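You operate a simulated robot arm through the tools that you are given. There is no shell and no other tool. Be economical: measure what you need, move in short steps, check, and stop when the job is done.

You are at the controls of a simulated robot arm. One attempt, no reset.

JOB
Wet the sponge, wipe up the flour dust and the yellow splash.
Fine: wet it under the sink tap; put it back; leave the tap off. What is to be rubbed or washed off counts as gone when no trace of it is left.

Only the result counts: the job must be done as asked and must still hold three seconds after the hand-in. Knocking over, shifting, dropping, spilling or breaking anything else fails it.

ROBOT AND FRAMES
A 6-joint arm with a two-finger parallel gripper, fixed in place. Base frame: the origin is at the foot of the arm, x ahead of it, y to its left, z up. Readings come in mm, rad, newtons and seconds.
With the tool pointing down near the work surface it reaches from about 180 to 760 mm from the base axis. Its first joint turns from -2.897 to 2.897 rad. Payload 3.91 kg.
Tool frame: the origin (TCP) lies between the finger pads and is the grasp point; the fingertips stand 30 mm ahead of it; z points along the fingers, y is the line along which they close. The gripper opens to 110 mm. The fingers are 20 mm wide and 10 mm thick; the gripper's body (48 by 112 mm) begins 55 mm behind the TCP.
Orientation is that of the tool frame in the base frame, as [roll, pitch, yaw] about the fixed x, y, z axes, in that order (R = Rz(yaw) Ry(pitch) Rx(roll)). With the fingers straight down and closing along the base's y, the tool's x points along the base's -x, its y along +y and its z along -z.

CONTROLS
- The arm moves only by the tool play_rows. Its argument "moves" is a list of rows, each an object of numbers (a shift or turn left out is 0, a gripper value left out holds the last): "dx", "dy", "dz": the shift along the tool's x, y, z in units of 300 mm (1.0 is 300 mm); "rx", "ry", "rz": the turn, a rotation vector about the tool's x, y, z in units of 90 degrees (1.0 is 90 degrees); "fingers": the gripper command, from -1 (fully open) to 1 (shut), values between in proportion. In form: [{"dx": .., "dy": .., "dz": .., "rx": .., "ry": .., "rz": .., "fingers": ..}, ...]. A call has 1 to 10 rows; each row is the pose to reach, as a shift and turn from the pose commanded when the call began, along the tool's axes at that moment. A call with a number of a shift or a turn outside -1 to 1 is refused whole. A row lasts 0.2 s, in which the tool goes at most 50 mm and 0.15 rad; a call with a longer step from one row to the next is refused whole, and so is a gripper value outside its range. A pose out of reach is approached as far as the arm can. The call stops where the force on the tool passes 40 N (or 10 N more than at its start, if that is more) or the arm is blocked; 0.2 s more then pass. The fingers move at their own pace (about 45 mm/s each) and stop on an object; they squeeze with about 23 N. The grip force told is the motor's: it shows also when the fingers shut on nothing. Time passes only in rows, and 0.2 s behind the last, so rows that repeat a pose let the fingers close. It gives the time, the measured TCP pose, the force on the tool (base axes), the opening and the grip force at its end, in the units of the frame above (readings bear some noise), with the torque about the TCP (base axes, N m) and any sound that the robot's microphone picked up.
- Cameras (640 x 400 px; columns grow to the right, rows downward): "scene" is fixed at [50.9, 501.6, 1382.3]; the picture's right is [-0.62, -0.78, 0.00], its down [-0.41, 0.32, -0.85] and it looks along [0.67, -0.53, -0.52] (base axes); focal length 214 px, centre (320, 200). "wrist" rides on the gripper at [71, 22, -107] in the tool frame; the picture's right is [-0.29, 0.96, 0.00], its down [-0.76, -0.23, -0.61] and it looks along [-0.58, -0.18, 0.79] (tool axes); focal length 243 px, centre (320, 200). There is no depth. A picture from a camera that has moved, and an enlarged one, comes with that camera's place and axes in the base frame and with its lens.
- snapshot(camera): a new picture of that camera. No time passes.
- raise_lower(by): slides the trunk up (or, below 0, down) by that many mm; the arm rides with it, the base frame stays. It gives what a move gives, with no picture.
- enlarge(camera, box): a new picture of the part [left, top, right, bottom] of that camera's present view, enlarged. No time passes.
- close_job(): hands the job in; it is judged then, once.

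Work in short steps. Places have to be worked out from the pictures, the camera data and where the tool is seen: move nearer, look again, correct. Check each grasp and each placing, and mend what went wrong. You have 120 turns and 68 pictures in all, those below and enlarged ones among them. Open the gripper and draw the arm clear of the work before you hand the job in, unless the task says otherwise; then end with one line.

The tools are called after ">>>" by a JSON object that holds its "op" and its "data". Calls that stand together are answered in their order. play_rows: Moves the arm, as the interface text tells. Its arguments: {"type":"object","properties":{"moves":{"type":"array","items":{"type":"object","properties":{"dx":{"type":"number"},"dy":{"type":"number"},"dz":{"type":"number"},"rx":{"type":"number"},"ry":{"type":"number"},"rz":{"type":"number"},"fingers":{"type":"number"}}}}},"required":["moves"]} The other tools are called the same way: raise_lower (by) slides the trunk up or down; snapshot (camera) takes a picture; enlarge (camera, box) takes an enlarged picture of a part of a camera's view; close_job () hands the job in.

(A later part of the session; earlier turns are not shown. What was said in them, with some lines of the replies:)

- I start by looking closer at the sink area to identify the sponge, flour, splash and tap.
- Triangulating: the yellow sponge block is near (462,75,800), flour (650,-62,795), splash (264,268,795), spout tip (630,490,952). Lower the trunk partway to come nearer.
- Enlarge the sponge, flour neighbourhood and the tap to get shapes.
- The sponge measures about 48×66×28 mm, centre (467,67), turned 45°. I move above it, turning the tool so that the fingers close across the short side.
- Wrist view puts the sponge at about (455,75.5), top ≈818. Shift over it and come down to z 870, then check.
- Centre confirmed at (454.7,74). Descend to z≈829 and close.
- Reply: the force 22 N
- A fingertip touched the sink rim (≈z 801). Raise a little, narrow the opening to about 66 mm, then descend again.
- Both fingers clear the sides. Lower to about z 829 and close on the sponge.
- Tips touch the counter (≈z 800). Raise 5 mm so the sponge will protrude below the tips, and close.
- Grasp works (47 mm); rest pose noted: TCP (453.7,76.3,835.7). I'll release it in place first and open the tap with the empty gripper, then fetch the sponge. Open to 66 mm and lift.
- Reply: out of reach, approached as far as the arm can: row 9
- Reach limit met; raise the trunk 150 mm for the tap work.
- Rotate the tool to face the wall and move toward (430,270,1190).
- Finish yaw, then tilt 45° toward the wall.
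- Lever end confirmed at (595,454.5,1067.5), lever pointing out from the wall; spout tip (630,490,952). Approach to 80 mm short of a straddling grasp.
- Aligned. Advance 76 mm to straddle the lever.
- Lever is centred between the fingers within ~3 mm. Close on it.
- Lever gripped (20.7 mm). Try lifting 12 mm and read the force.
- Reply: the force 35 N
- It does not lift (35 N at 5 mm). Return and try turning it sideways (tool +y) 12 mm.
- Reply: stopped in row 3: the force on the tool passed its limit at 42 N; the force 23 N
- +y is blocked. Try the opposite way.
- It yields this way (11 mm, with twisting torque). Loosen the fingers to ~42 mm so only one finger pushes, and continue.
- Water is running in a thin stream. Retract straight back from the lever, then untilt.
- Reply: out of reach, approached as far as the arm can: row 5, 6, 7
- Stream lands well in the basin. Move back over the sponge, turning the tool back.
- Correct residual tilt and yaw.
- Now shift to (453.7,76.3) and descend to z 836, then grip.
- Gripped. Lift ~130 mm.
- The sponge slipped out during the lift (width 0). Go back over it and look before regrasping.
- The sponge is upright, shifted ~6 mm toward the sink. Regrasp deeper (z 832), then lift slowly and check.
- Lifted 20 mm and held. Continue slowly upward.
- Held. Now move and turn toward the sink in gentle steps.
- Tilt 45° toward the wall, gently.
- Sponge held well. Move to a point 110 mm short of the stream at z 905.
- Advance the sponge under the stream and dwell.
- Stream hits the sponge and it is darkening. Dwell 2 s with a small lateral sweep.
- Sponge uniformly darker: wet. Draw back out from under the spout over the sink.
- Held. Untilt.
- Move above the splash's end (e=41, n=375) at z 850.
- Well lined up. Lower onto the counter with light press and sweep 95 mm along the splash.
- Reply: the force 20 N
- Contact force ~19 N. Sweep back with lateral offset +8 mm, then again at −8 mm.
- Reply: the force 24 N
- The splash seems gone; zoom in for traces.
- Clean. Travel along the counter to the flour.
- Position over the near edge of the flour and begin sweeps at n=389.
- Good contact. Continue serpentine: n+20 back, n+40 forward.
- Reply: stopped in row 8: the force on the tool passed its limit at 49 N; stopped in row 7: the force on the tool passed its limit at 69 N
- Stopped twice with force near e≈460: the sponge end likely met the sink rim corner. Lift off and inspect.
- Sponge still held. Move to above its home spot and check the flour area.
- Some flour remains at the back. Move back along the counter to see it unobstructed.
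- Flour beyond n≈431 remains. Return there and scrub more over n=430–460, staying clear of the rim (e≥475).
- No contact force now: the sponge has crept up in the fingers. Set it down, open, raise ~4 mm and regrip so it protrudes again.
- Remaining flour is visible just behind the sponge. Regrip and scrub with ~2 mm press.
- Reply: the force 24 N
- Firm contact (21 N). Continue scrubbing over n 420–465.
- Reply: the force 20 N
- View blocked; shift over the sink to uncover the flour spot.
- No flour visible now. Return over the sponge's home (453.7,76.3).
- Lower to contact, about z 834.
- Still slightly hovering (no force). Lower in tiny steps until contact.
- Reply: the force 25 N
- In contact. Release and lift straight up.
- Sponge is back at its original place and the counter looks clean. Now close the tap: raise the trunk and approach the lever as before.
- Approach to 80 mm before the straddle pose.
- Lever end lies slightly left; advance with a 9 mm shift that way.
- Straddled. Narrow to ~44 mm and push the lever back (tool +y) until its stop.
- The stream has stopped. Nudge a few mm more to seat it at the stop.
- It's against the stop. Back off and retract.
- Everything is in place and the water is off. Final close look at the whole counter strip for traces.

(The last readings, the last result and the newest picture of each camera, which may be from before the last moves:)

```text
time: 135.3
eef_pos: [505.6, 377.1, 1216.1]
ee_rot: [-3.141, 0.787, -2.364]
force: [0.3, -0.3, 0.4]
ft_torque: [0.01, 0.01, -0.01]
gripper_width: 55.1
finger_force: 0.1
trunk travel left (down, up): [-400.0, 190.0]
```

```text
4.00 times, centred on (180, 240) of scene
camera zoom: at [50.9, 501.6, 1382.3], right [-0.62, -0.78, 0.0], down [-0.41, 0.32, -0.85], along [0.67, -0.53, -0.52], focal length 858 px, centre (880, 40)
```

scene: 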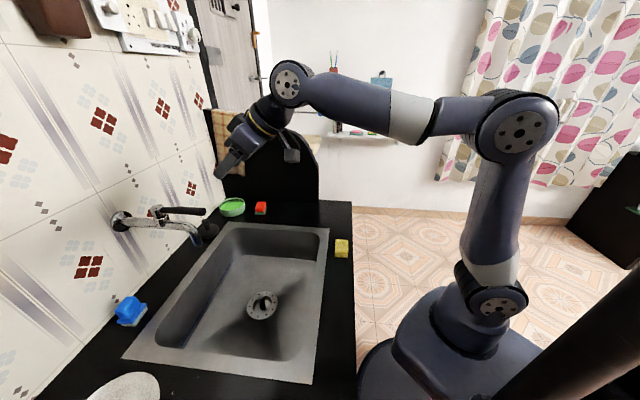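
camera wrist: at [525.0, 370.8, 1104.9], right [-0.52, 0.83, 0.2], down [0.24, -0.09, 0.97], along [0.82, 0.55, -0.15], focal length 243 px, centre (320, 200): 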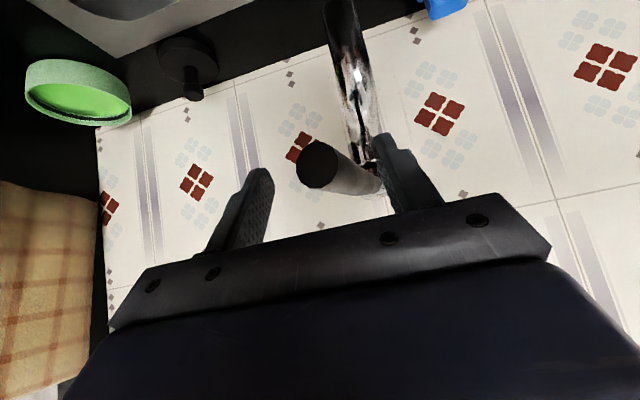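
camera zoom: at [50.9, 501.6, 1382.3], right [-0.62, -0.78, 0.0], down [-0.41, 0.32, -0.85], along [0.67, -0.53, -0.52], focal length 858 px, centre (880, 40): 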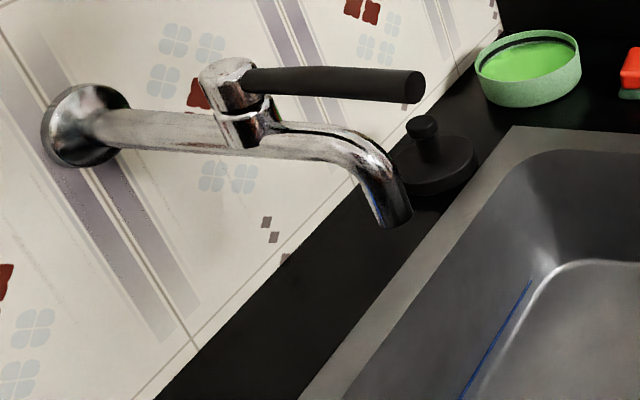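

All traces are gone, the sponge is home and the tap is dry. Open the gripper fully and draw the arm back further.

>>> {"op": "play_rows", "data": {"moves": [{"dz": -0.1, "fingers": -1}, {"dz": -0.2}, {"dz": -0.3}, {"dz": -0.3}, {"dz": -0.3}]}}

>>> {"op": "close_job", "data": {}}

```text
time: 136.5
eef_pos: [460.0, 328.7, 1279.9]
ee_rot: [-3.137, 0.785, -2.364]
force: [0.1, 0.2, 0.0]
ft_torque: [0.01, 0.01, 0.01]
gripper_width: 109.9
finger_force: 0.0
trunk travel left (down, up): [-400.0, 190.0]
```

```text
The job is handed in.
```

The job is handed in: I wet the sponge under the tap and wiped up the flour dust and the yellow splash, with no trace of either in the last pictures. The sponge is back within about 3 mm of where it started, and the tap is off.
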